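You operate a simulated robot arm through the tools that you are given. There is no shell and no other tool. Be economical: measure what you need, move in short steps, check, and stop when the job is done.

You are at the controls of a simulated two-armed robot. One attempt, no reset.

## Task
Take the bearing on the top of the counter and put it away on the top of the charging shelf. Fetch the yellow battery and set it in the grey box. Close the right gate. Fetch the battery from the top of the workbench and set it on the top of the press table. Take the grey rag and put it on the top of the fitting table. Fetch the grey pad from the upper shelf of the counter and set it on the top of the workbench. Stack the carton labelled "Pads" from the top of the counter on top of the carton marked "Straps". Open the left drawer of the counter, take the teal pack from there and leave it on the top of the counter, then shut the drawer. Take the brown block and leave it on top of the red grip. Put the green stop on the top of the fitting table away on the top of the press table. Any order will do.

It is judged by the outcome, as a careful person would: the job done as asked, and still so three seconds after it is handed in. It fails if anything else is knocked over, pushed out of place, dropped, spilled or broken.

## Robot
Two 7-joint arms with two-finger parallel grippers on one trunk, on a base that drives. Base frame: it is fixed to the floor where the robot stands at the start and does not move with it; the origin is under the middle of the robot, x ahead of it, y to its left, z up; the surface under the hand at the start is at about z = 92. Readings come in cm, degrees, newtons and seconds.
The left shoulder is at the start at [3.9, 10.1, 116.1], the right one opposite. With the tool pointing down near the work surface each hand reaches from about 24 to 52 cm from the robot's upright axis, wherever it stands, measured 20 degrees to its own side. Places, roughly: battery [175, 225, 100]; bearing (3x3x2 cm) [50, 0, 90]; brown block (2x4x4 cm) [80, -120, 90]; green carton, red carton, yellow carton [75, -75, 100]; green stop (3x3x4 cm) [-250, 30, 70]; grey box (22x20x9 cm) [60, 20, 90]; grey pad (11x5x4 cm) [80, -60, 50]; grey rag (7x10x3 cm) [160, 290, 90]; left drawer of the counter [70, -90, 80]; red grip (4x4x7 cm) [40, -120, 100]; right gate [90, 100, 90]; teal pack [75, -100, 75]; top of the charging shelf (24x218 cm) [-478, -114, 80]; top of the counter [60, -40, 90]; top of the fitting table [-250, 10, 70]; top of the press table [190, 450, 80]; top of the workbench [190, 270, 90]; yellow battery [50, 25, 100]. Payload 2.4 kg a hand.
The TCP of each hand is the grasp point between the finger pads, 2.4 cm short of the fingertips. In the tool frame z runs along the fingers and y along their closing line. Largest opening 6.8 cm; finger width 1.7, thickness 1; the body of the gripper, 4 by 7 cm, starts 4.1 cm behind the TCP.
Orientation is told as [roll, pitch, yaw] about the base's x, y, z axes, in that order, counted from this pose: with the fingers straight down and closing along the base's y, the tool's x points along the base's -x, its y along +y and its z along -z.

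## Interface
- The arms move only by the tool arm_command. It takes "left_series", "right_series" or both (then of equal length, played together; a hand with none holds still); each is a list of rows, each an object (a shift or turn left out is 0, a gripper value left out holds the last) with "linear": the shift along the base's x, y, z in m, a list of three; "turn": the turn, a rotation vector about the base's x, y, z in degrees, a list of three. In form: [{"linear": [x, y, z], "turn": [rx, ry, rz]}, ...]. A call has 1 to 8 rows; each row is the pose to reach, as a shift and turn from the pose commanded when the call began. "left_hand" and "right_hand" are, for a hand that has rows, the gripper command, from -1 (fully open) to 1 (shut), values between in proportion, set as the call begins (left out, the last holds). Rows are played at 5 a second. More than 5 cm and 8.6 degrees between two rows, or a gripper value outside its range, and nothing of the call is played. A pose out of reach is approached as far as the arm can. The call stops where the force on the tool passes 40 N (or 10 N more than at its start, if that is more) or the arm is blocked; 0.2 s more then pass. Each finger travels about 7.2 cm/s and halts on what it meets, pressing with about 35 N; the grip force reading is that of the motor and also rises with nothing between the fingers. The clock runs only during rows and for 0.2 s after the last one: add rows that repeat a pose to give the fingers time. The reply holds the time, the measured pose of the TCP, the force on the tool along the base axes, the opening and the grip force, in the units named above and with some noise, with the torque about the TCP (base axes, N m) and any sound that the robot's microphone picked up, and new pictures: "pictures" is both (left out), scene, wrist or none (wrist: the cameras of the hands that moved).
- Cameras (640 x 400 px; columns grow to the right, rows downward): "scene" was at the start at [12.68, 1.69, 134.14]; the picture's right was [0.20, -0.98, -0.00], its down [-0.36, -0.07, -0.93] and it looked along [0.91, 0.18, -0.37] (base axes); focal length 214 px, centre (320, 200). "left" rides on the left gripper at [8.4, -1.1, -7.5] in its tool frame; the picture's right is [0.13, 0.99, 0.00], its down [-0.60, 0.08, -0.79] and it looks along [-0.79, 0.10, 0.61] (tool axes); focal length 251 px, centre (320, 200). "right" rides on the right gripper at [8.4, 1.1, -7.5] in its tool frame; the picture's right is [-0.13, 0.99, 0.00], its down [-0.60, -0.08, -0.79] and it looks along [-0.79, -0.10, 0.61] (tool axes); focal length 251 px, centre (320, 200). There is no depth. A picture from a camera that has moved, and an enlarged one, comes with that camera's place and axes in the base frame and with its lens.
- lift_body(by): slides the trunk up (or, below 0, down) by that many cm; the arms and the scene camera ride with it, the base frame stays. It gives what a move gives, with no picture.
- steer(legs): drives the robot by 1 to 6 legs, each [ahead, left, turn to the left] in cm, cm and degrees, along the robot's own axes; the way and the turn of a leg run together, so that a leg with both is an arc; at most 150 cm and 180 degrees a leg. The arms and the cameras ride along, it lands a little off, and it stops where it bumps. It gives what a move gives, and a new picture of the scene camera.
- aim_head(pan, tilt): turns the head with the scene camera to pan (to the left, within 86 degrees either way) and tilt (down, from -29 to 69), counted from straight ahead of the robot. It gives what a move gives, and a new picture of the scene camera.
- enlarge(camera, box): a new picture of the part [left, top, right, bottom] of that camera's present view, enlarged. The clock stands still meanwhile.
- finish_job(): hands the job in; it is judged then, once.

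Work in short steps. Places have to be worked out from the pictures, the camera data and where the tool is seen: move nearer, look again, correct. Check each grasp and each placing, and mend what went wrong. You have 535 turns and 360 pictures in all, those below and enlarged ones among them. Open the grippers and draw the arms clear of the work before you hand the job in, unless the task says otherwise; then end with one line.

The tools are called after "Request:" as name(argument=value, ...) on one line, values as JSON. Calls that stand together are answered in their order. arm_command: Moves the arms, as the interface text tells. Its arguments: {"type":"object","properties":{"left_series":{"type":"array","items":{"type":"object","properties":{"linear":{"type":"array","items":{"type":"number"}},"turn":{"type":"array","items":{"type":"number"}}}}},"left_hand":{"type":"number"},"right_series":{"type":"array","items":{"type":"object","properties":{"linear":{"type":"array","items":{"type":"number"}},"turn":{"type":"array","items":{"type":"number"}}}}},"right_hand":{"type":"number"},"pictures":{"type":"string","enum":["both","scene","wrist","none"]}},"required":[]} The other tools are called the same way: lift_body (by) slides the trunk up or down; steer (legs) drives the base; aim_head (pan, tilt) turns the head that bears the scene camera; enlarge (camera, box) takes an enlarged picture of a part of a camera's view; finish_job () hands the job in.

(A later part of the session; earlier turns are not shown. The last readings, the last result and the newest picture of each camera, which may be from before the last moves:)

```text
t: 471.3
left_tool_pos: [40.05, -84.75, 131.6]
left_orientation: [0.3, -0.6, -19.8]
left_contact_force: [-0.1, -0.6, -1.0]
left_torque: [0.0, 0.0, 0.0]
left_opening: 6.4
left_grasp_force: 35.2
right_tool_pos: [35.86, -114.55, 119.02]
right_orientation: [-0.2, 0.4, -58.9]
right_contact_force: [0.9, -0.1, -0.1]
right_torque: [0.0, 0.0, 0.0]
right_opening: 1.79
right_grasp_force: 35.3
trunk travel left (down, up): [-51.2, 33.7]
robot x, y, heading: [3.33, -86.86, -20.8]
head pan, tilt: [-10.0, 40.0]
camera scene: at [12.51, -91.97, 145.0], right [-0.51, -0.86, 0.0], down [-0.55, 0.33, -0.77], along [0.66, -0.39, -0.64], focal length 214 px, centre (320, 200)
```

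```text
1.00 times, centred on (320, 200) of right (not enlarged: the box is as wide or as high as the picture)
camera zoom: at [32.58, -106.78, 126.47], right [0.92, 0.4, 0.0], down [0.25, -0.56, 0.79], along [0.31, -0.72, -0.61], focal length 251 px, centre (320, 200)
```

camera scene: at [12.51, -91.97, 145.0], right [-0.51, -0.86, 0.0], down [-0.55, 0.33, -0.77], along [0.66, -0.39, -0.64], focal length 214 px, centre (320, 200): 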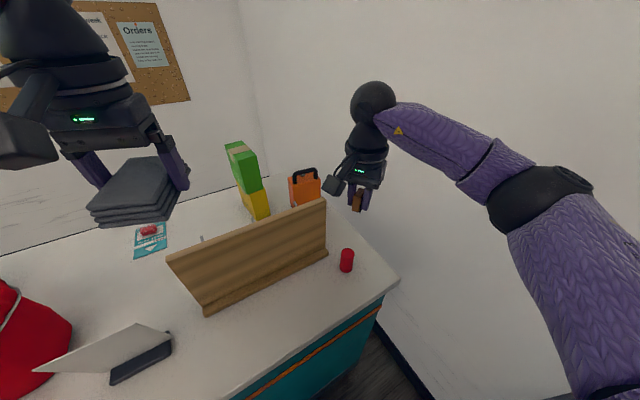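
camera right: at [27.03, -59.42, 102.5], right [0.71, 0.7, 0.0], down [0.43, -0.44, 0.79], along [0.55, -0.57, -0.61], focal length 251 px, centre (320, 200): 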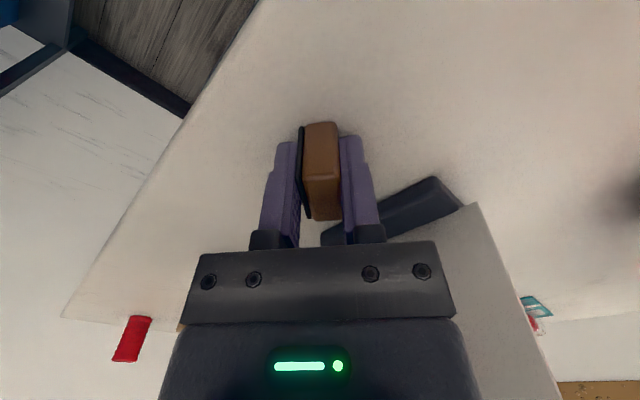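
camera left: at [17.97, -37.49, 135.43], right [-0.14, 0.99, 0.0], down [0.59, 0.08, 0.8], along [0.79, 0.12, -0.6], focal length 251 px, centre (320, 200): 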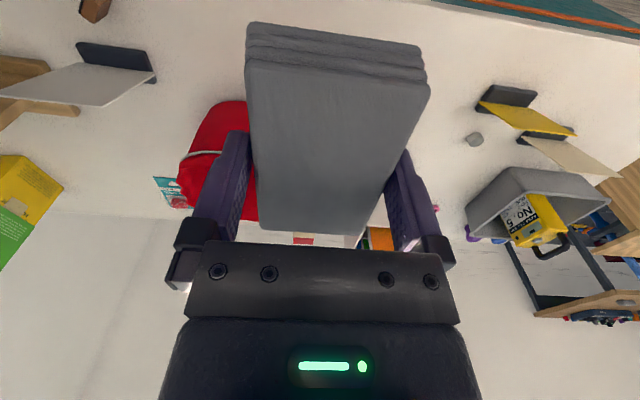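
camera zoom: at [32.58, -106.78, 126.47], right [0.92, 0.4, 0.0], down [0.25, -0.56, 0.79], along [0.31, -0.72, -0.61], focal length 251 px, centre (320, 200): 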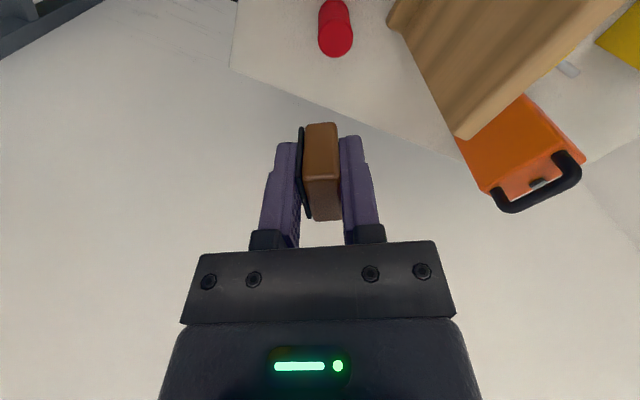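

Grip top centre ≈(38,-115.15,99). I move over it and lower toward TCP z≈104.

Request:
arm_command(right_series=[{"linear": [0.012, -0.003, 0]}, {"linear": [0.0215, -0.006, 0]}, {"linear": [0.0215, -0.006, 0]}], pictures="none")

Request:
lift_body(by=-14)

Request:
enlarge(camera="right", box=[160, 50, 480, 250])

Request:
enlarge(camera="scene", box=[280, 170, 420, 270])

```text
t: 472.1
left_tool_pos: [40.08, -84.83, 131.66]
left_orientation: [0.2, -0.6, -19.9]
left_contact_force: [0.6, 1.6, -0.8]
left_torque: [-0.01, -0.02, 0.01]
left_opening: 6.41
left_grasp_force: 35.0
right_tool_pos: [37.97, -115.03, 119.08]
right_orientation: [-0.2, 0.3, -58.9]
right_contact_force: [0.0, 0.8, -1.2]
right_torque: [-0.01, 0.0, 0.01]
right_opening: 1.8
right_grasp_force: 35.7
trunk travel left (down, up): [-51.2, 33.7]
robot x, y, heading: [3.48, -86.57, -20.5]
head pan, tilt: [-10.0, 40.0]
```

```text
t: 473.8
left_tool_pos: [39.98, -84.74, 117.52]
left_orientation: [0.3, -0.7, -19.9]
left_contact_force: [0.4, 0.1, 0.1]
left_torque: [-0.01, 0.01, -0.02]
left_opening: 6.42
left_grasp_force: 35.3
right_tool_pos: [38.07, -114.94, 104.97]
right_orientation: [-0.1, 0.3, -58.9]
right_contact_force: [0.8, 0.2, 0.2]
right_torque: [0.02, 0.01, -0.01]
right_opening: 1.8
right_grasp_force: 35.1
trunk travel left (down, up): [-37.2, 47.7]
robot x, y, heading: [3.26, -86.96, -20.7]
head pan, tilt: [-10.0, 40.0]
```

```text
2.00 times, centred on (320, 150) of right
camera zoom: at [34.69, -107.31, 112.51], right [0.92, 0.4, 0.0], down [0.25, -0.56, 0.79], along [0.31, -0.72, -0.61], focal length 503 px, centre (320, 300)
```

zoom: 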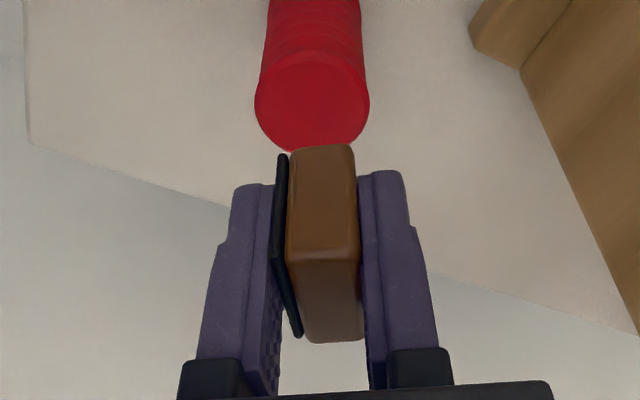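

```text
4.00 times, centred on (350, 220) of scene
camera zoom: at [14.01, -92.47, 130.93], right [-0.51, -0.86, 0.0], down [-0.55, 0.33, -0.77], along [0.66, -0.39, -0.64], focal length 858 px, centre (200, 120)
```

zoom: 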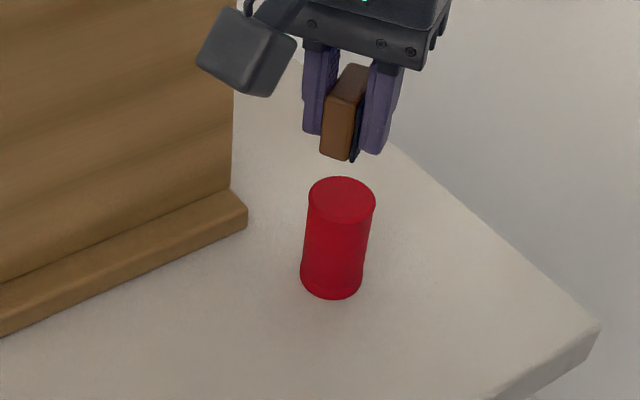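

Grip top centre ≈(37.6,-114.9,98.8). I correct by (−0.75,+0.5) cm and lower to contact.

Request:
arm_command(right_series=[{"linear": [-0.0075, 0.005, -0.01]}, {"linear": [-0.0075, 0.005, -0.02]}, {"linear": [-0.0075, 0.005, -0.027]}], pictures="none")

Request:
enlarge(camera="scene", box=[280, 170, 420, 270])

```text
t: 474.6
left_tool_pos: [40.07, -84.71, 117.63]
left_orientation: [0.3, -0.6, -19.9]
left_contact_force: [0.0, 0.1, -0.4]
left_torque: [-0.02, 0.02, 0.0]
left_opening: 6.41
left_grasp_force: 35.0
right_tool_pos: [37.41, -114.46, 102.16]
right_orientation: [-0.2, 0.3, -59.0]
right_contact_force: [0.4, -0.2, 0.4]
right_torque: [0.01, 0.01, -0.02]
right_opening: 1.84
right_grasp_force: 35.0
trunk travel left (down, up): [-37.2, 47.7]
robot x, y, heading: [2.98, -86.73, -21.1]
head pan, tilt: [-10.0, 40.0]
```

```text
4.00 times, centred on (350, 220) of scene
camera zoom: at [14.02, -92.48, 130.92], right [-0.51, -0.86, 0.0], down [-0.55, 0.33, -0.77], along [0.66, -0.39, -0.64], focal length 858 px, centre (200, 120)
```

zoom: 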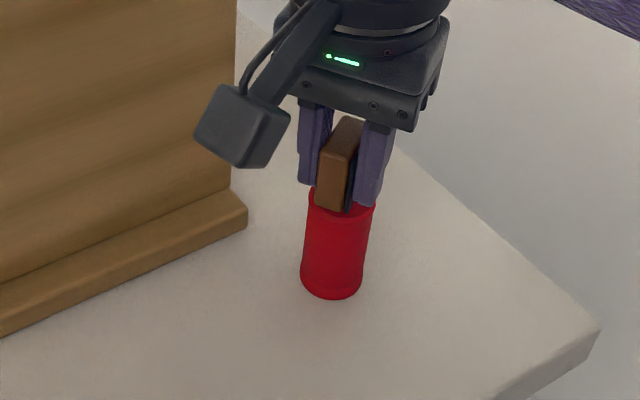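

Block is centred over the grip. Lower in 2 mm steps.

Request:
arm_command(right_series=[{"linear": [0, 0.001, -0.002]}, {"linear": [0, 0.001, -0.004]}, {"linear": [0, 0.001, -0.006]}], pictures="none")

```text
t: 475.4
left_tool_pos: [40.11, -84.74, 117.6]
left_orientation: [0.2, -0.6, -19.9]
left_contact_force: [-0.4, -0.3, -0.3]
left_torque: [0.0, 0.01, -0.02]
left_opening: 6.39
left_grasp_force: 35.0
right_tool_pos: [37.44, -114.4, 101.69]
right_orientation: [-0.4, 0.2, -58.9]
right_contact_force: [-0.1, -0.7, -0.7]
right_torque: [-0.01, 0.03, 0.01]
right_opening: 1.82
right_grasp_force: 35.0
trunk travel left (down, up): [-37.2, 47.7]
robot x, y, heading: [3.43, -87.33, -20.7]
head pan, tilt: [-10.0, 40.0]
```

Request:
arm_command(right_series=[{"linear": [0, 0, -0.002]}, {"linear": [0, 0, -0.004]}], pictures="none")

```text
t: 476.0
left_tool_pos: [39.89, -84.71, 117.67]
left_orientation: [0.2, -0.7, -19.9]
left_contact_force: [-0.7, -0.6, -0.5]
left_torque: [0.0, -0.02, -0.01]
left_opening: 6.43
left_grasp_force: 34.7
right_tool_pos: [37.33, -114.26, 101.54]
right_orientation: [0.0, 0.1, -58.9]
right_contact_force: [3.1, -4.3, 26.7]
right_torque: [-0.37, -0.27, 0.0]
right_opening: 1.79
right_grasp_force: 34.8
trunk travel left (down, up): [-37.2, 47.7]
robot x, y, heading: [3.05, -86.76, -20.7]
head pan, tilt: [-10.0, 40.0]
```

Contact. I ease up 1 mm, open just enough, and rise.

Request:
arm_command(right_hand=0.1, right_series=[{"linear": [0, 0, 0.001]}, {"linear": [0, 0, 0.001]}, {"linear": [0, 0, 0.001]}, {"linear": [0, 0, 0.02]}, {"linear": [0, 0, 0.05]}, {"linear": [0, 0, 0.09]}], pictures="none")

Request:
enlarge(camera="scene", box=[280, 150, 420, 270])

```text
t: 477.4
left_tool_pos: [40.12, -84.84, 117.56]
left_orientation: [0.2, -0.6, -19.8]
left_contact_force: [0.3, 0.0, -0.2]
left_torque: [0.03, -0.01, -0.02]
left_opening: 6.38
left_grasp_force: 35.5
right_tool_pos: [37.34, -114.33, 110.02]
right_orientation: [-0.2, 0.4, -59.0]
right_contact_force: [-0.1, -0.1, 0.0]
right_torque: [0.03, -0.02, -0.02]
right_opening: 3.06
right_grasp_force: 0.1
trunk travel left (down, up): [-37.2, 47.7]
robot x, y, heading: [3.17, -86.5, -21.0]
head pan, tilt: [-10.0, 40.0]
```

```text
3.33 times, centred on (350, 210) of scene
camera zoom: at [14.01, -92.46, 130.93], right [-0.51, -0.86, 0.0], down [-0.55, 0.33, -0.77], along [0.66, -0.39, -0.64], focal length 715 px, centre (220, 167)
```

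zoom: 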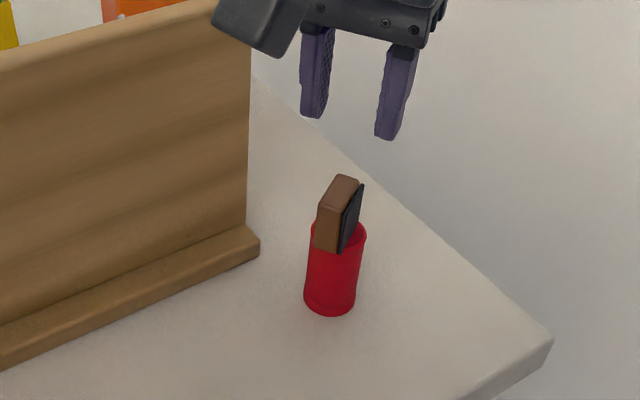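

Block stands on the red grip. Next: the bearing. I raise, back away and drive to it.

Request:
lift_body(by=12)

Request:
steer(legs=[[-18, 0, 0], [0, 0, 20.8], [0, 97, 0], [8, 0, 0]])

Request:
aim_head(pan=-20, tilt=45)

```text
t: 478.9
left_tool_pos: [40.07, -84.66, 129.66]
left_orientation: [0.3, -0.6, -19.9]
left_contact_force: [0.6, 0.5, 0.1]
left_torque: [-0.01, -0.01, -0.02]
left_opening: 6.41
left_grasp_force: 34.7
right_tool_pos: [37.25, -114.46, 122.4]
right_orientation: [-0.2, 0.3, -58.9]
right_contact_force: [-0.1, -0.3, 0.1]
right_torque: [-0.05, 0.01, 0.02]
right_opening: 3.05
right_grasp_force: 0.1
trunk travel left (down, up): [-49.2, 35.7]
robot x, y, heading: [3.48, -86.53, -20.5]
head pan, tilt: [-10.0, 40.0]
```

```text
t: 486.8
left_tool_pos: [28.33, 31.44, 129.61]
left_orientation: [0.3, -0.6, 0.7]
left_contact_force: [0.1, 0.0, 0.9]
left_torque: [0.0, 0.01, 0.0]
left_opening: 6.41
left_grasp_force: 35.1
right_tool_pos: [36.17, 2.74, 122.29]
right_orientation: [-0.4, 0.3, -38.4]
right_contact_force: [1.0, -0.1, 0.0]
right_torque: [0.02, 0.02, 0.0]
right_opening: 3.06
right_grasp_force: 0.0
trunk travel left (down, up): [-49.2, 35.7]
robot x, y, heading: [-5.57, 16.88, 0.1]
head pan, tilt: [-10.0, 40.0]
camera scene: at [5.13, 15.09, 142.98], right [-0.18, -0.98, 0.0], down [-0.63, 0.11, -0.77], along [0.75, -0.14, -0.64], focal length 214 px, centre (320, 200)
```

scene: 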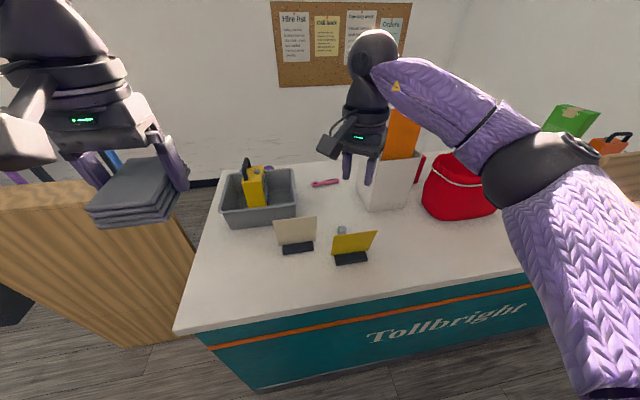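

```text
t: 487.5
left_tool_pos: [28.22, 31.44, 129.67]
left_orientation: [0.2, -0.6, 0.7]
left_contact_force: [-0.4, 0.3, -0.9]
left_torque: [0.0, 0.02, 0.01]
left_opening: 6.42
left_grasp_force: 35.1
right_tool_pos: [36.06, 2.78, 122.3]
right_orientation: [-0.2, 0.3, -38.3]
right_contact_force: [0.0, -0.5, 1.0]
right_torque: [0.0, -0.01, 0.01]
right_opening: 3.08
right_grasp_force: 0.1
trunk travel left (down, up): [-49.2, 35.7]
robot x, y, heading: [-5.74, 16.55, 0.1]
head pan, tilt: [-20.0, 45.0]
camera scene: at [4.27, 13.79, 142.27], right [-0.34, -0.94, 0.0], down [-0.66, 0.24, -0.71], along [0.66, -0.24, -0.71], focal length 214 px, centre (320, 200)
```

scene: 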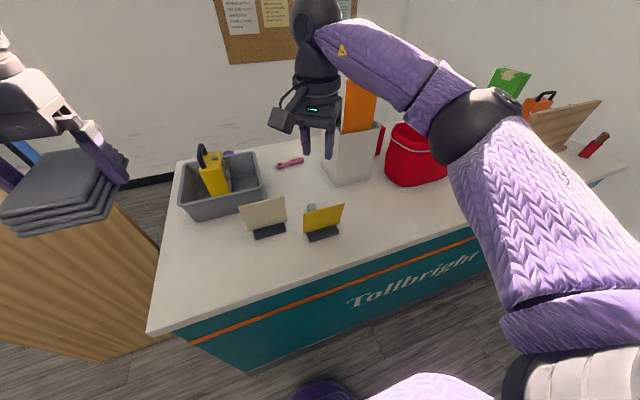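

Request:
enlarge(camera="scene", box=[230, 140, 390, 260])

Request:
enlarge(camera="scene", box=[540, 100, 640, 200])

```text
3.33 times, centred on (310, 200) of scene
camera zoom: at [4.27, 13.79, 142.27], right [-0.34, -0.94, 0.0], down [-0.66, 0.24, -0.71], along [0.66, -0.24, -0.71], focal length 715 px, centre (353, 200)
```

zoom: 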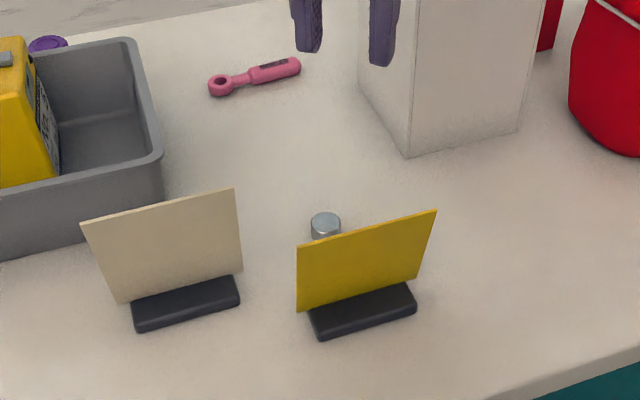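

```text
4.00 times, centred on (590, 150) of scene
camera zoom: at [4.27, 13.79, 142.27], right [-0.34, -0.94, 0.0], down [-0.66, 0.24, -0.71], along [0.66, -0.24, -0.71], focal length 858 px, centre (-760, 400)
```

zoom: 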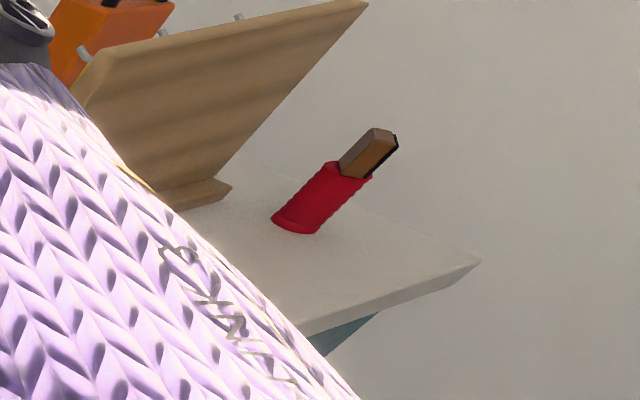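

Bearing ≈(47.4,0.7), top z≈94; yellow card at x≈37.5 (top 103.4), cream card from y≈9. With yaw −38° the wrist camera fits between them. I approach.

Request:
steer(legs=[[7, 0, 0]])

Request:
arm_command(right_hand=-0.3, right_series=[{"linear": [0.02, -0.008, -0.02]}, {"linear": [0.04, -0.016, -0.04]}, {"linear": [0.048, -0.02, -0.07]}, {"linear": [0.048, -0.02, -0.1]}], pictures="wrist")

```text
t: 488.6
left_tool_pos: [35.25, 31.41, 129.67]
left_orientation: [0.2, -0.7, 0.5]
left_contact_force: [-0.2, 1.1, -0.2]
left_torque: [0.06, 0.01, 0.0]
left_opening: 6.4
left_grasp_force: 34.7
right_tool_pos: [42.96, 2.68, 122.29]
right_orientation: [-0.4, 0.3, -38.4]
right_contact_force: [0.7, 0.0, 0.2]
right_torque: [0.0, 0.05, 0.0]
right_opening: 3.05
right_grasp_force: 0.1
trunk travel left (down, up): [-49.2, 35.7]
robot x, y, heading: [1.42, 16.37, -0.3]
head pan, tilt: [-20.0, 45.0]
camera scene: at [11.29, 13.76, 142.26], right [-0.35, -0.94, 0.0], down [-0.66, 0.24, -0.71], along [0.66, -0.24, -0.71], focal length 214 px, centre (320, 200)
```

scene: 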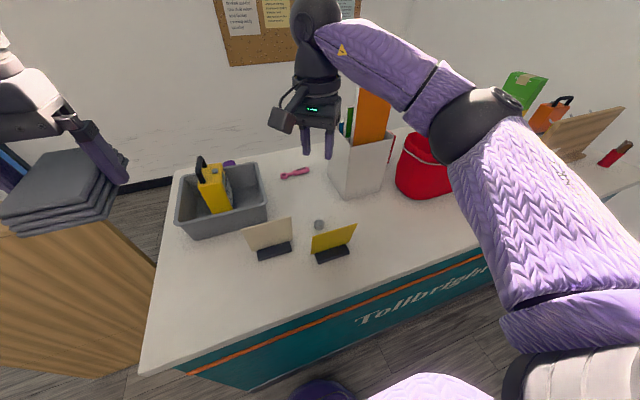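

```text
t: 489.6
left_tool_pos: [35.12, 31.45, 129.63]
left_orientation: [0.2, -0.6, 0.6]
left_contact_force: [0.5, 0.0, 0.0]
left_torque: [0.02, -0.04, -0.01]
left_opening: 6.4
left_grasp_force: 35.5
right_tool_pos: [47.72, 0.76, 112.32]
right_orientation: [-0.2, 0.2, -38.5]
right_contact_force: [-0.5, 0.8, -0.3]
right_torque: [0.0, -0.03, -0.02]
right_opening: 4.42
right_grasp_force: 0.0
trunk travel left (down, up): [-49.2, 35.7]
robot x, y, heading: [1.28, 16.75, -0.2]
head pan, tilt: [-20.0, 45.0]
camera right: at [41.99, 6.74, 119.71], right [0.72, 0.7, 0.0], down [0.43, -0.44, 0.79], along [0.55, -0.57, -0.61], focal length 251 px, centre (320, 200)
```

right: 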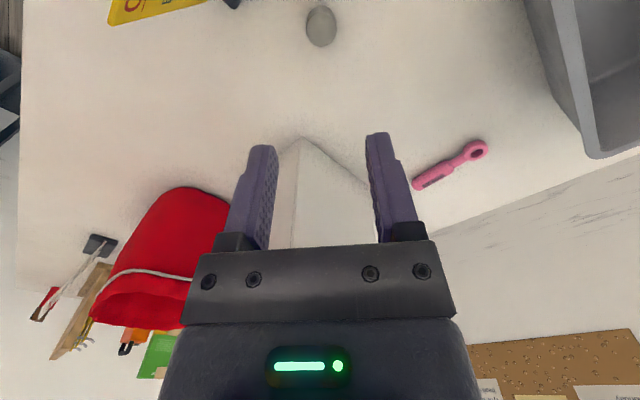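

Aligned. I lower 11 cm by trunk and check the camera's clearance to the cards.

Request:
lift_body(by=-11)

Request:
enlarge(camera="scene", box=[220, 120, 420, 270])

Request:
enlarge(camera="right", box=[160, 50, 480, 250])

```text
t: 491.0
left_tool_pos: [35.14, 31.47, 118.76]
left_orientation: [0.2, -0.6, 0.6]
left_contact_force: [0.0, -0.1, 0.1]
left_torque: [-0.01, 0.03, 0.0]
left_opening: 6.43
left_grasp_force: 35.1
right_tool_pos: [47.61, 0.76, 101.37]
right_orientation: [-0.3, 0.3, -38.4]
right_contact_force: [-1.1, 0.4, -0.9]
right_torque: [-0.03, 0.0, 0.01]
right_opening: 4.42
right_grasp_force: 0.1
trunk travel left (down, up): [-38.2, 46.7]
robot x, y, heading: [1.32, 16.65, -0.1]
head pan, tilt: [-20.0, 45.0]
```

```text
2.67 times, centred on (320, 195) of scene
camera zoom: at [12.46, 13.75, 131.21], right [-0.35, -0.94, 0.0], down [-0.66, 0.24, -0.71], along [0.66, -0.24, -0.71], focal length 572 px, centre (320, 213)
```

zoom: 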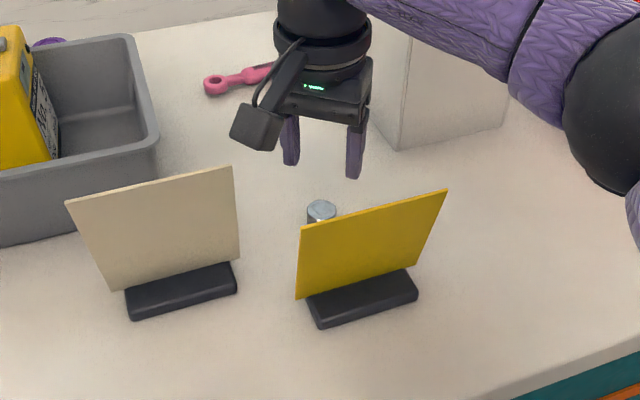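

```text
2.00 times, centred on (320, 150) of right
camera zoom: at [41.84, 6.71, 108.82], right [0.72, 0.7, 0.0], down [0.43, -0.44, 0.79], along [0.55, -0.57, -0.61], focal length 503 px, centre (320, 300)
```

zoom: 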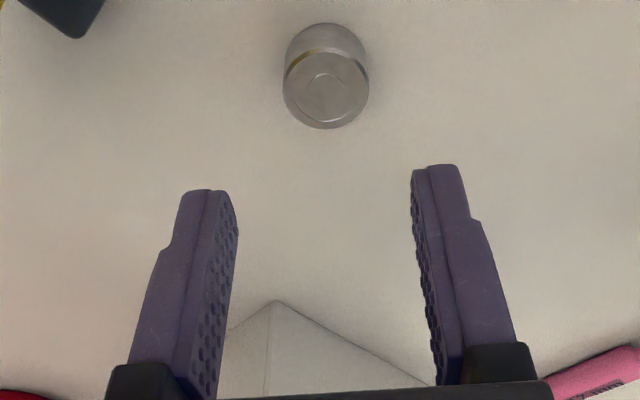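

The camera passes between the cards; I yaw +6° for margin and lower the rest.

Request:
arm_command(right_series=[{"turn": [0, 0, 6], "linear": [0.003, 0, 0]}, {"turn": [0, 0, 6], "linear": [0.003, 0, 0]}], pictures="none")

Request:
lift_body(by=-6.4)

Request:
arm_command(right_hand=1, right_series=[{}, {}, {}, {}], pictures="wrist")

```text
t: 491.6
left_tool_pos: [35.0, 31.53, 118.73]
left_orientation: [0.2, -0.7, 0.6]
left_contact_force: [-0.2, 0.6, -0.3]
left_torque: [-0.04, 0.01, 0.0]
left_opening: 6.42
left_grasp_force: 34.7
right_tool_pos: [48.05, 0.66, 101.47]
right_orientation: [-0.2, 0.4, -32.5]
right_contact_force: [0.1, -0.2, 0.3]
right_torque: [0.03, -0.01, 0.0]
right_opening: 4.43
right_grasp_force: 0.1
trunk travel left (down, up): [-38.2, 46.7]
robot x, y, heading: [1.88, 16.94, -0.2]
head pan, tilt: [-20.0, 45.0]
```

```text
t: 492.6
left_tool_pos: [34.93, 31.44, 112.28]
left_orientation: [0.2, -0.7, 0.5]
left_contact_force: [-0.5, 0.1, -0.3]
left_torque: [-0.04, 0.01, 0.01]
left_opening: 6.42
left_grasp_force: 35.1
right_tool_pos: [48.04, 0.61, 94.97]
right_orientation: [-0.1, 0.3, -32.6]
right_contact_force: [-0.1, -0.4, 0.2]
right_torque: [-0.01, 0.02, -0.01]
right_opening: 4.41
right_grasp_force: 0.1
trunk travel left (down, up): [-31.8, 53.1]
robot x, y, heading: [1.23, 16.46, -0.1]
head pan, tilt: [-20.0, 45.0]
```

```text
t: 493.6
left_tool_pos: [35.1, 31.35, 112.29]
left_orientation: [0.2, -0.7, 0.5]
left_contact_force: [-0.3, -0.8, -1.2]
left_torque: [-0.01, 0.03, 0.01]
left_opening: 6.41
left_grasp_force: 35.2
right_tool_pos: [48.03, 0.64, 94.95]
right_orientation: [-0.2, 0.3, -32.4]
right_contact_force: [1.3, 0.3, 3.6]
right_torque: [0.07, -0.04, 0.0]
right_opening: 2.67
right_grasp_force: 35.4
trunk travel left (down, up): [-31.8, 53.1]
robot x, y, heading: [1.08, 17.01, -0.2]
head pan, tilt: [-20.0, 45.0]
camera right: at [41.54, 6.07, 102.41], right [0.64, 0.77, 0.0], down [0.47, -0.39, 0.79], along [0.6, -0.51, -0.61], focal length 251 px, centre (320, 200)
```

right: 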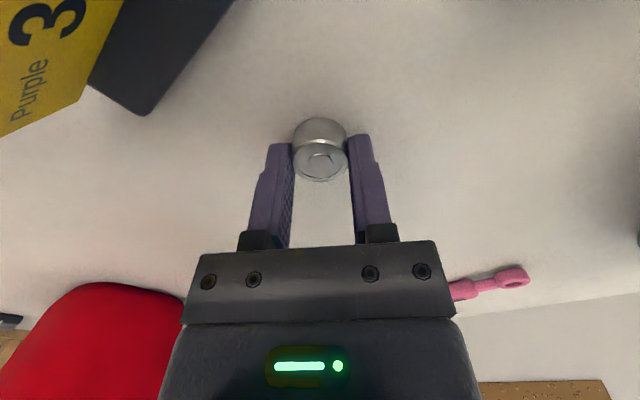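

Gripped (2.7 cm). Lift straight up and check.

Request:
lift_body(by=20)

Request:
enlarge(camera="right", box=[160, 50, 480, 250])

Request:
enlarge(camera="scene", box=[150, 120, 430, 290])

```text
t: 495.8
left_tool_pos: [35.15, 31.5, 132.28]
left_orientation: [0.3, -0.6, 0.6]
left_contact_force: [-0.2, -0.1, -0.7]
left_torque: [-0.03, 0.03, -0.05]
left_opening: 6.4
left_grasp_force: 35.2
right_tool_pos: [47.94, 0.66, 114.89]
right_orientation: [-0.2, 0.3, -32.5]
right_contact_force: [0.0, 0.2, -0.9]
right_torque: [0.0, 0.01, 0.01]
right_opening: 2.66
right_grasp_force: 34.7
trunk travel left (down, up): [-51.8, 33.1]
robot x, y, heading: [1.53, 17.09, -0.2]
head pan, tilt: [-20.0, 45.0]
```

```text
2.00 times, centred on (320, 150) of right
camera zoom: at [41.56, 6.08, 122.36], right [0.64, 0.77, -0.01], down [0.47, -0.39, 0.79], along [0.6, -0.51, -0.61], focal length 503 px, centre (320, 300)
```

zoom: 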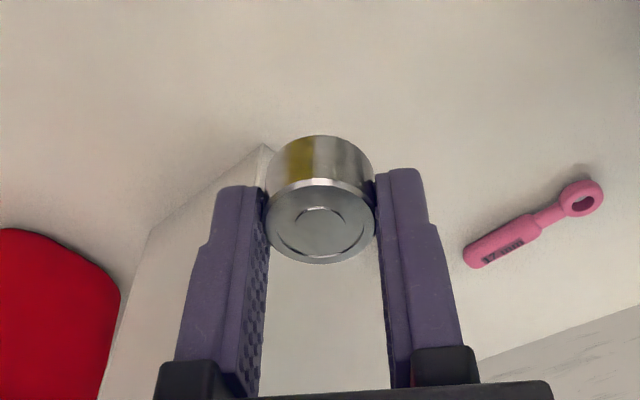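

```text
2.29 times, centred on (290, 205) of scene
camera zoom: at [10.96, 13.76, 144.87], right [-0.35, -0.94, 0.0], down [-0.66, 0.24, -0.71], along [0.66, -0.24, -0.71], focal length 490 px, centre (389, 189)
```

zoom: 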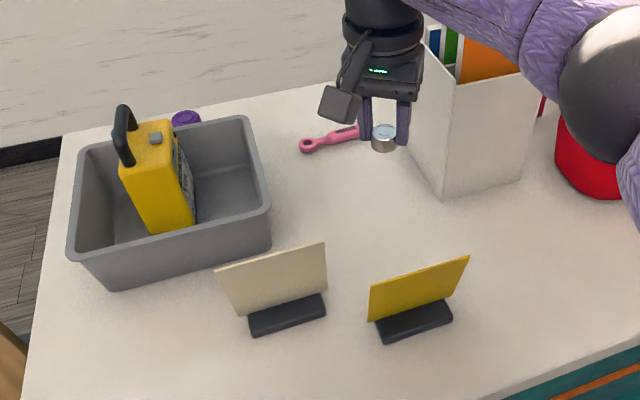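

Bearing held. Now off to the fitting table: back up, turn around and drive.

Request:
steer(legs=[[-42, 0, 0], [0, 0, 180], [95, 0, 0]])

Request:
aim_head(pan=0, tilt=25)

```text
t: 510.2
left_tool_pos: [-170.13, 5.86, 132.19]
left_orientation: [0.2, -0.6, 179.1]
left_contact_force: [-1.2, 0.3, -0.7]
left_torque: [0.0, -0.01, -0.02]
left_opening: 6.41
left_grasp_force: 35.6
right_tool_pos: [-182.19, 36.92, 114.88]
right_orientation: [-0.1, 0.2, 146.0]
right_contact_force: [-0.2, -0.2, -0.5]
right_torque: [-0.02, -0.01, 0.0]
right_opening: 2.65
right_grasp_force: 35.2
trunk travel left (down, up): [-51.8, 33.1]
robot x, y, heading: [-136.0, 19.61, 178.2]
head pan, tilt: [-20.0, 45.0]
camera scene: at [-145.47, 22.55, 144.87], right [0.37, 0.93, 0.0], down [0.66, -0.26, -0.71], along [-0.66, 0.26, -0.71], focal length 214 px, centre (320, 200)
```

scene: 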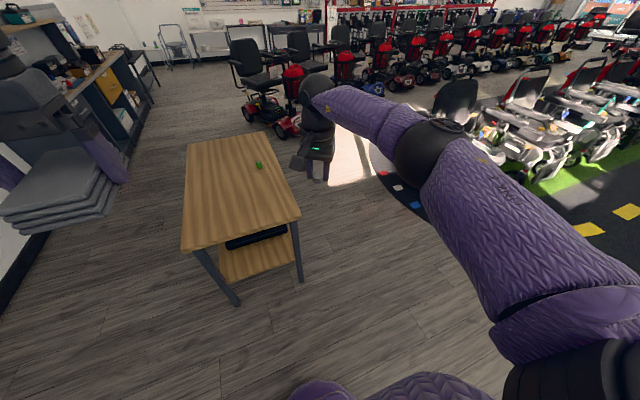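

```text
t: 511.1
left_tool_pos: [-170.18, 5.91, 132.26]
left_orientation: [0.2, -0.6, 179.1]
left_contact_force: [0.4, -0.9, -0.6]
left_torque: [0.01, 0.01, -0.01]
left_opening: 6.42
left_grasp_force: 34.7
right_tool_pos: [-182.13, 36.93, 114.89]
right_orientation: [-0.2, 0.3, 146.0]
right_contact_force: [-0.1, 0.1, -0.1]
right_torque: [0.02, -0.01, -0.03]
right_opening: 2.68
right_grasp_force: 35.4
trunk travel left (down, up): [-51.8, 33.1]
robot x, y, heading: [-135.69, 19.64, 178.4]
head pan, tilt: [0.0, 25.0]
camera scene: at [-147.09, 19.82, 147.93], right [0.03, 1.0, 0.0], down [0.42, -0.01, -0.91], along [-0.91, 0.03, -0.42], focal length 214 px, centre (320, 200)
```

scene: 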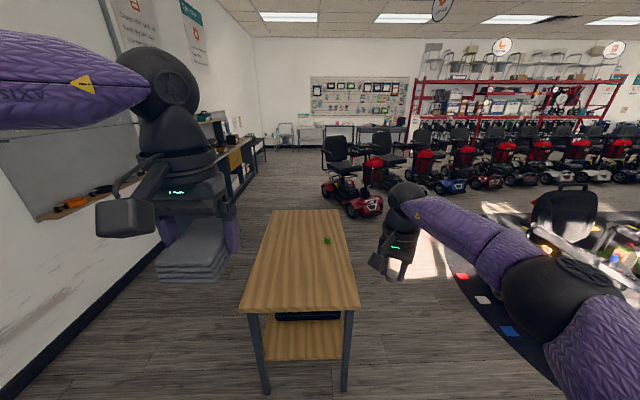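

Fitting table: x≈-209…-297, y≈-10…39; green stop ≈(-254,28). I approach to place the rag near (-222,6) with the left hand.

Request:
steer(legs=[[0, 0, 1.6], [46, 0, 0]])

Request:
lift_body(by=-25)

Request:
aim_head(pan=0, tilt=45)

```text
t: 514.1
left_tool_pos: [-215.1, 5.17, 132.18]
left_orientation: [0.2, -0.6, -179.6]
left_contact_force: [-0.8, 0.4, 0.1]
left_torque: [-0.01, -0.01, 0.04]
left_opening: 6.39
left_grasp_force: 35.2
right_tool_pos: [-228.09, 36.06, 115.03]
right_orientation: [-0.3, 0.3, 147.4]
right_contact_force: [0.1, 0.2, -0.5]
right_torque: [-0.02, -0.05, 0.01]
right_opening: 2.7
right_grasp_force: 35.0
trunk travel left (down, up): [-51.8, 33.1]
robot x, y, heading: [-181.72, 20.0, 179.3]
head pan, tilt: [0.0, 25.0]
camera scene: at [-192.56, 19.77, 147.93], right [0.01, 1.0, 0.0], down [0.42, 0.0, -0.91], along [-0.91, 0.01, -0.42], focal length 214 px, centre (320, 200)
```

scene: 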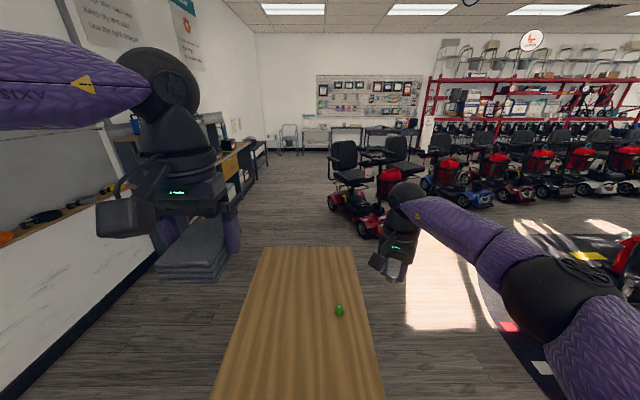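

```text
t: 516.7
left_tool_pos: [-215.19, 5.27, 107.21]
left_orientation: [0.2, -0.5, -179.6]
left_contact_force: [-0.5, -0.1, -0.7]
left_torque: [0.01, 0.01, 0.01]
left_opening: 6.4
left_grasp_force: 34.6
right_tool_pos: [-227.87, 36.07, 89.94]
right_orientation: [-0.1, 0.3, 147.3]
right_contact_force: [0.1, 0.4, -0.2]
right_torque: [0.0, 0.01, 0.03]
right_opening: 2.65
right_grasp_force: 34.6
trunk travel left (down, up): [-26.8, 58.1]
robot x, y, heading: [-181.3, 19.88, 179.5]
head pan, tilt: [0.0, 25.0]
```

```text
t: 517.6
left_tool_pos: [-215.25, 5.25, 107.19]
left_orientation: [0.3, -0.6, -179.5]
left_contact_force: [-0.4, 0.6, -0.4]
left_torque: [-0.03, 0.02, 0.0]
left_opening: 6.39
left_grasp_force: 35.1
right_tool_pos: [-228.08, 36.03, 89.89]
right_orientation: [-0.1, 0.4, 147.4]
right_contact_force: [0.2, -0.1, -0.8]
right_torque: [-0.02, 0.01, 0.01]
right_opening: 2.68
right_grasp_force: 34.6
trunk travel left (down, up): [-26.8, 58.1]
robot x, y, heading: [-181.47, 19.58, 179.7]
head pan, tilt: [0.0, 45.0]
camera scene: at [-195.07, 19.79, 119.69], right [0.01, 1.0, 0.0], down [0.71, -0.01, -0.71], along [-0.71, 0.01, -0.71], focal length 214 px, centre (320, 200)
```

scene: 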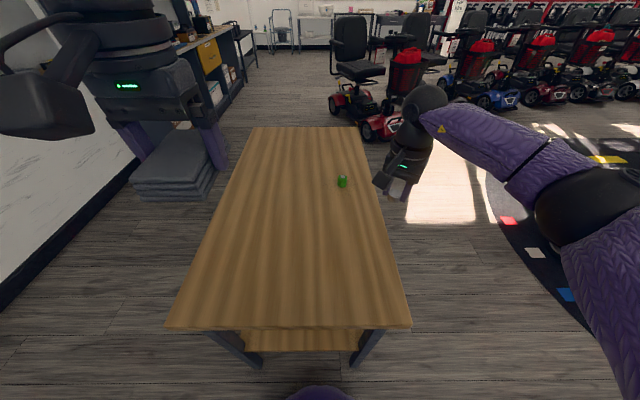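

I lower the left hand over the table while raising the right one.

Request:
arm_command(left_series=[{"linear": [-0.03, 0, -0.03]}, {"linear": [-0.06, 0, -0.06], "turn": [0, -0.5, 0]}, {"linear": [-0.085, 0, -0.1], "turn": [0, -0.5, 0]}, {"linear": [-0.085, 0, -0.14], "turn": [0, -0.5, 0]}], right_series=[{"linear": [0.01, 0, 0.03]}, {"linear": [0.02, 0, 0.06]}, {"linear": [0.03, 0, 0.09]}, {"linear": [0.04, 0, 0.12]}], pictures="none")

Request:
lift_body(by=-14)

Request:
arm_command(left_series=[{"linear": [0, 0, -0.01]}, {"linear": [0, 0, -0.02]}, {"linear": [0, 0, -0.03]}, {"linear": [0, 0, -0.04]}, {"linear": [0, 0, -0.05]}], pictures="scene")

```text
t: 518.6
left_tool_pos: [-223.67, 5.2, 93.28]
left_orientation: [0.1, -0.2, -179.5]
left_contact_force: [0.6, -0.5, 0.0]
left_torque: [-0.01, -0.03, -0.03]
left_opening: 6.39
left_grasp_force: 35.3
right_tool_pos: [-224.05, 36.1, 101.85]
right_orientation: [-0.3, 0.3, 147.4]
right_contact_force: [0.8, 0.0, -0.7]
right_torque: [0.0, 0.0, -0.01]
right_opening: 2.7
right_grasp_force: 35.3
trunk travel left (down, up): [-26.8, 58.1]
robot x, y, heading: [-181.22, 20.08, 179.4]
head pan, tilt: [0.0, 45.0]
```

```text
t: 520.2
left_tool_pos: [-223.7, 5.26, 79.3]
left_orientation: [0.3, -0.1, -179.5]
left_contact_force: [-0.3, 0.3, -1.1]
left_torque: [0.01, 0.0, -0.01]
left_opening: 6.41
left_grasp_force: 34.8
right_tool_pos: [-223.97, 35.95, 87.88]
right_orientation: [-0.2, 0.3, 147.4]
right_contact_force: [-1.0, -1.0, -1.1]
right_torque: [0.0, 0.0, 0.01]
right_opening: 2.67
right_grasp_force: 35.5
trunk travel left (down, up): [-12.8, 72.1]
robot x, y, heading: [-181.43, 19.89, 179.7]
head pan, tilt: [0.0, 45.0]
```

```text
t: 521.5
left_tool_pos: [-223.7, 5.27, 74.95]
left_orientation: [0.2, -0.8, -179.6]
left_contact_force: [8.0, -2.8, 24.8]
left_torque: [-0.08, -0.5, -0.07]
left_opening: 6.44
left_grasp_force: 35.2
right_tool_pos: [-223.91, 35.93, 88.05]
right_orientation: [-0.1, 0.2, 147.5]
right_contact_force: [0.3, 0.3, -1.1]
right_torque: [-0.01, -0.02, 0.01]
right_opening: 2.68
right_grasp_force: 35.5
trunk travel left (down, up): [-12.8, 72.1]
robot x, y, heading: [-181.71, 20.23, 179.8]
head pan, tilt: [0.0, 45.0]
stopped in row 5 (left hand): the force on the tool passed its limit at 48 N (the readings are from after the stop); the commanded pose is now the measured one
camera scene: at [-198.63, 19.81, 105.45], right [0.01, 1.0, 0.0], down [0.71, 0.0, -0.71], along [-0.71, 0.0, -0.71], focal length 214 px, centre (320, 200)
```

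scene: 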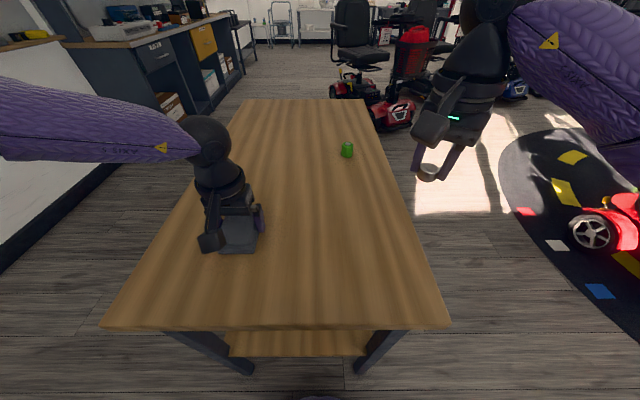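

Rag is on the table. Release and lift away.

Request:
arm_command(left_hand=-1, left_series=[{}, {}, {"linear": [0, 0, 0.002]}, {"linear": [0, 0, 0.04]}, {"linear": [0, 0, 0.08]}, {"linear": [0, 0, 0.12]}], pictures="none")

Request:
lift_body(by=16)

Request:
enlarge(camera="scene", box=[100, 60, 460, 340])

```text
t: 522.9
left_tool_pos: [-223.67, 5.31, 86.51]
left_orientation: [0.3, -0.6, -179.5]
left_contact_force: [-0.1, 1.1, 0.1]
left_torque: [0.01, 0.01, 0.01]
left_opening: 6.81
left_grasp_force: 0.0
right_tool_pos: [-223.9, 36.01, 87.99]
right_orientation: [-0.1, 0.4, 147.5]
right_contact_force: [0.0, -0.8, 0.4]
right_torque: [-0.02, 0.02, 0.02]
right_opening: 2.68
right_grasp_force: 35.3
trunk travel left (down, up): [-12.8, 72.1]
robot x, y, heading: [-181.62, 20.08, 179.6]
head pan, tilt: [0.0, 45.0]
```

```text
t: 524.7
left_tool_pos: [-223.8, 5.39, 102.5]
left_orientation: [0.2, -0.7, -179.5]
left_contact_force: [-0.5, 0.5, -0.7]
left_torque: [0.02, -0.01, -0.02]
left_opening: 6.79
left_grasp_force: 0.1
right_tool_pos: [-223.99, 36.01, 103.9]
right_orientation: [-0.3, 0.3, 147.5]
right_contact_force: [-0.6, -0.1, -1.0]
right_torque: [-0.02, -0.03, -0.02]
right_opening: 2.7
right_grasp_force: 35.1
trunk travel left (down, up): [-28.8, 56.1]
robot x, y, heading: [-181.12, 19.71, 179.6]
head pan, tilt: [0.0, 45.0]
```

```text
1.43 times, centred on (280, 200) of scene
camera zoom: at [-194.65, 19.77, 121.7], right [0.01, 1.0, 0.0], down [0.71, 0.0, -0.71], along [-0.71, 0.0, -0.71], focal length 306 px, centre (377, 200)
```

zoom: 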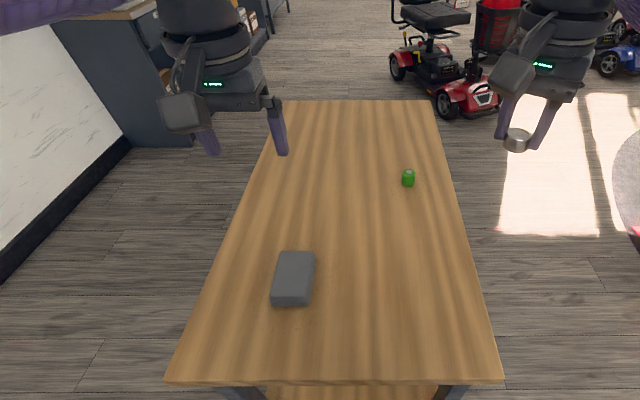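

Rag placed. While here I pick the green stop with the free left hand: I go around to the table's +y side facing −y.

Request:
steer(legs=[[-15, 0, 0], [0, -58, 0], [100, 0, 0], [0, 0, 90]])

Request:
aim_head(pan=10, tilt=45)

```text
t: 537.6
left_tool_pos: [-251.65, 37.21, 102.46]
left_orientation: [0.1, -0.6, -89.7]
left_contact_force: [0.4, -0.6, 0.2]
left_torque: [0.02, -0.01, 0.02]
left_opening: 6.8
left_grasp_force: 0.0
right_tool_pos: [-282.24, 37.04, 103.89]
right_orientation: [-0.2, 0.3, -122.8]
right_contact_force: [0.2, 0.7, -0.8]
right_torque: [-0.01, 0.0, -0.07]
right_opening: 2.69
right_grasp_force: 35.0
trunk travel left (down, up): [-28.8, 56.1]
robot x, y, heading: [-265.99, 79.5, -90.7]
head pan, tilt: [0.0, 45.0]
camera scene: at [-266.05, 66.21, 121.71], right [-1.0, 0.01, 0.0], down [0.01, 0.71, -0.71], along [-0.01, -0.71, -0.71], focal length 214 px, centre (320, 200)
```

scene: 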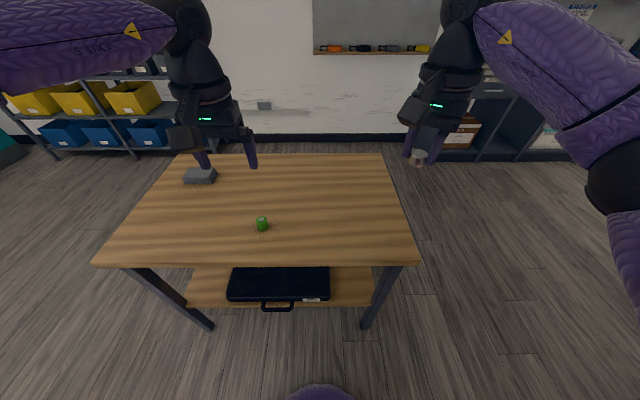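

```text
t: 538.3
left_tool_pos: [-251.61, 37.21, 102.53]
left_orientation: [0.2, -0.5, -89.6]
left_contact_force: [0.9, 0.5, 0.3]
left_torque: [-0.02, -0.01, -0.03]
left_opening: 6.79
left_grasp_force: 0.0
right_tool_pos: [-282.21, 36.97, 103.99]
right_orientation: [-0.1, 0.4, -122.8]
right_contact_force: [1.1, 0.4, -0.6]
right_torque: [0.01, -0.03, 0.02]
right_opening: 2.67
right_grasp_force: 34.8
trunk travel left (down, up): [-28.8, 56.1]
robot x, y, heading: [-265.99, 79.53, -90.5]
head pan, tilt: [10.0, 45.0]
camera scene: at [-264.65, 66.32, 121.71], right [-0.99, -0.16, 0.0], down [-0.12, 0.7, -0.71], along [0.12, -0.7, -0.71], focal length 214 px, centre (320, 200)
```

scene: 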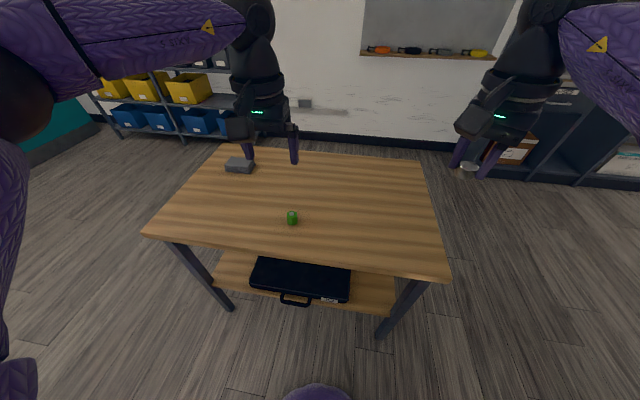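

Stop ≈(-249.5,26.3). I advance 8 cm and look with the left wrist camera.

Request:
steer(legs=[[8, 2, 0]])

Request:
enlarge(camera="left", box=[160, 0, 480, 200])

```text
t: 539.4
left_tool_pos: [-249.67, 29.15, 102.52]
left_orientation: [0.2, -0.6, -89.8]
left_contact_force: [-0.2, -0.9, 0.5]
left_torque: [-0.01, -0.02, -0.02]
left_opening: 6.81
left_grasp_force: 0.1
right_tool_pos: [-280.34, 28.96, 103.83]
right_orientation: [-0.3, 0.4, -122.8]
right_contact_force: [-0.3, -0.8, -1.0]
right_torque: [0.03, -0.03, -0.03]
right_opening: 2.68
right_grasp_force: 35.2
trunk travel left (down, up): [-28.8, 56.1]
robot x, y, heading: [-264.13, 71.98, -90.7]
head pan, tilt: [10.0, 45.0]
camera scene: at [-262.74, 58.28, 121.7], right [-0.99, -0.16, 0.0], down [-0.12, 0.7, -0.71], along [0.12, -0.7, -0.71], focal length 214 px, centre (320, 200)
```

scene: 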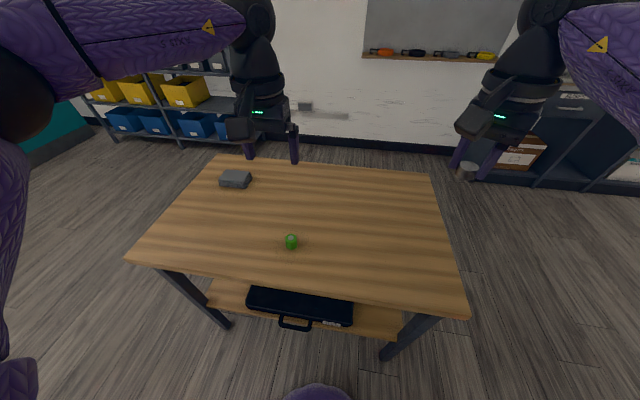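

```text
2.00 times, centred on (320, 100) of left
camera zoom: at [-250.64, 37.64, 109.94], right [0.99, 0.13, 0.0], down [0.08, -0.6, 0.8], along [0.11, -0.79, -0.6], focal length 503 px, centre (320, 400)
```

zoom: 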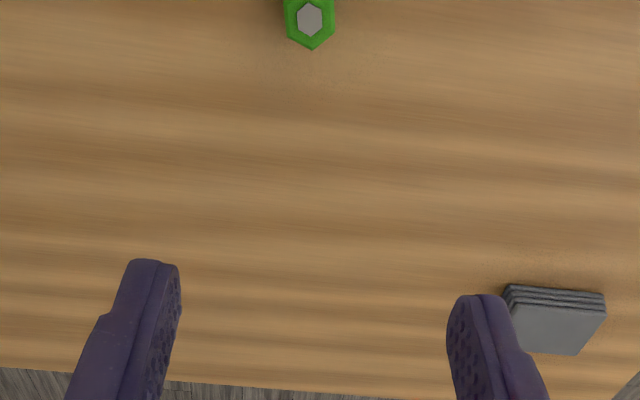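

Hex stop at ≈(-249.8,28), flats along x. I lower by trunk 18 and shift −1 cm in y.

Request:
arm_command(left_series=[{"linear": [0, -0.01, 0], "turn": [-0.5, 0, 0]}], pictures="none")

Request:
lift_body(by=-18)

Request:
enlarge(camera="left", box=[160, 0, 480, 200])

```text
t: 539.8
left_tool_pos: [-249.71, 28.14, 102.64]
left_orientation: [0.2, -1.1, -89.8]
left_contact_force: [0.1, 0.7, -0.1]
left_torque: [0.0, -0.01, 0.0]
left_opening: 6.79
left_grasp_force: 0.0
right_tool_pos: [-280.45, 29.14, 103.88]
right_orientation: [-0.1, 0.3, -122.8]
right_contact_force: [0.3, 0.1, -1.5]
right_torque: [-0.01, -0.03, -0.01]
right_opening: 2.69
right_grasp_force: 35.3
trunk travel left (down, up): [-28.8, 56.1]
robot x, y, heading: [-263.94, 71.37, -90.2]
head pan, tilt: [10.0, 45.0]
```

```text
t: 541.8
left_tool_pos: [-249.71, 28.17, 84.47]
left_orientation: [0.2, -1.1, -89.8]
left_contact_force: [-1.2, -0.3, -0.4]
left_torque: [-0.04, 0.0, -0.02]
left_opening: 6.82
left_grasp_force: 0.2
right_tool_pos: [-280.39, 29.16, 85.91]
right_orientation: [-0.2, 0.3, -122.9]
right_contact_force: [-0.2, 0.3, -1.2]
right_torque: [-0.02, 0.01, -0.02]
right_opening: 2.64
right_grasp_force: 34.9
trunk travel left (down, up): [-10.8, 74.1]
robot x, y, heading: [-264.29, 71.71, -90.7]
head pan, tilt: [10.0, 45.0]
```

```text
2.00 times, centred on (320, 100) of left
camera zoom: at [-250.65, 36.77, 91.92], right [0.99, 0.13, 0.0], down [0.08, -0.59, 0.81], along [0.11, -0.8, -0.59], focal length 503 px, centre (320, 400)
```

zoom: 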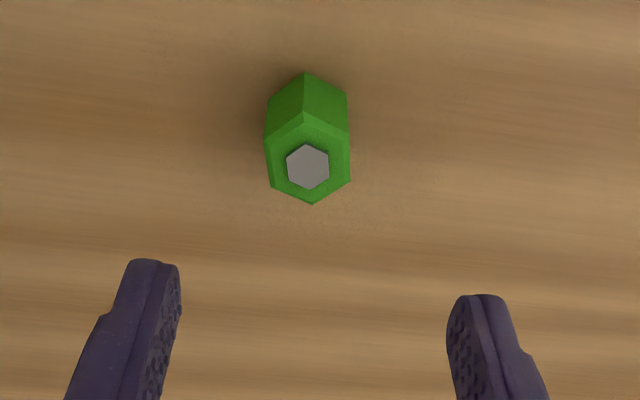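

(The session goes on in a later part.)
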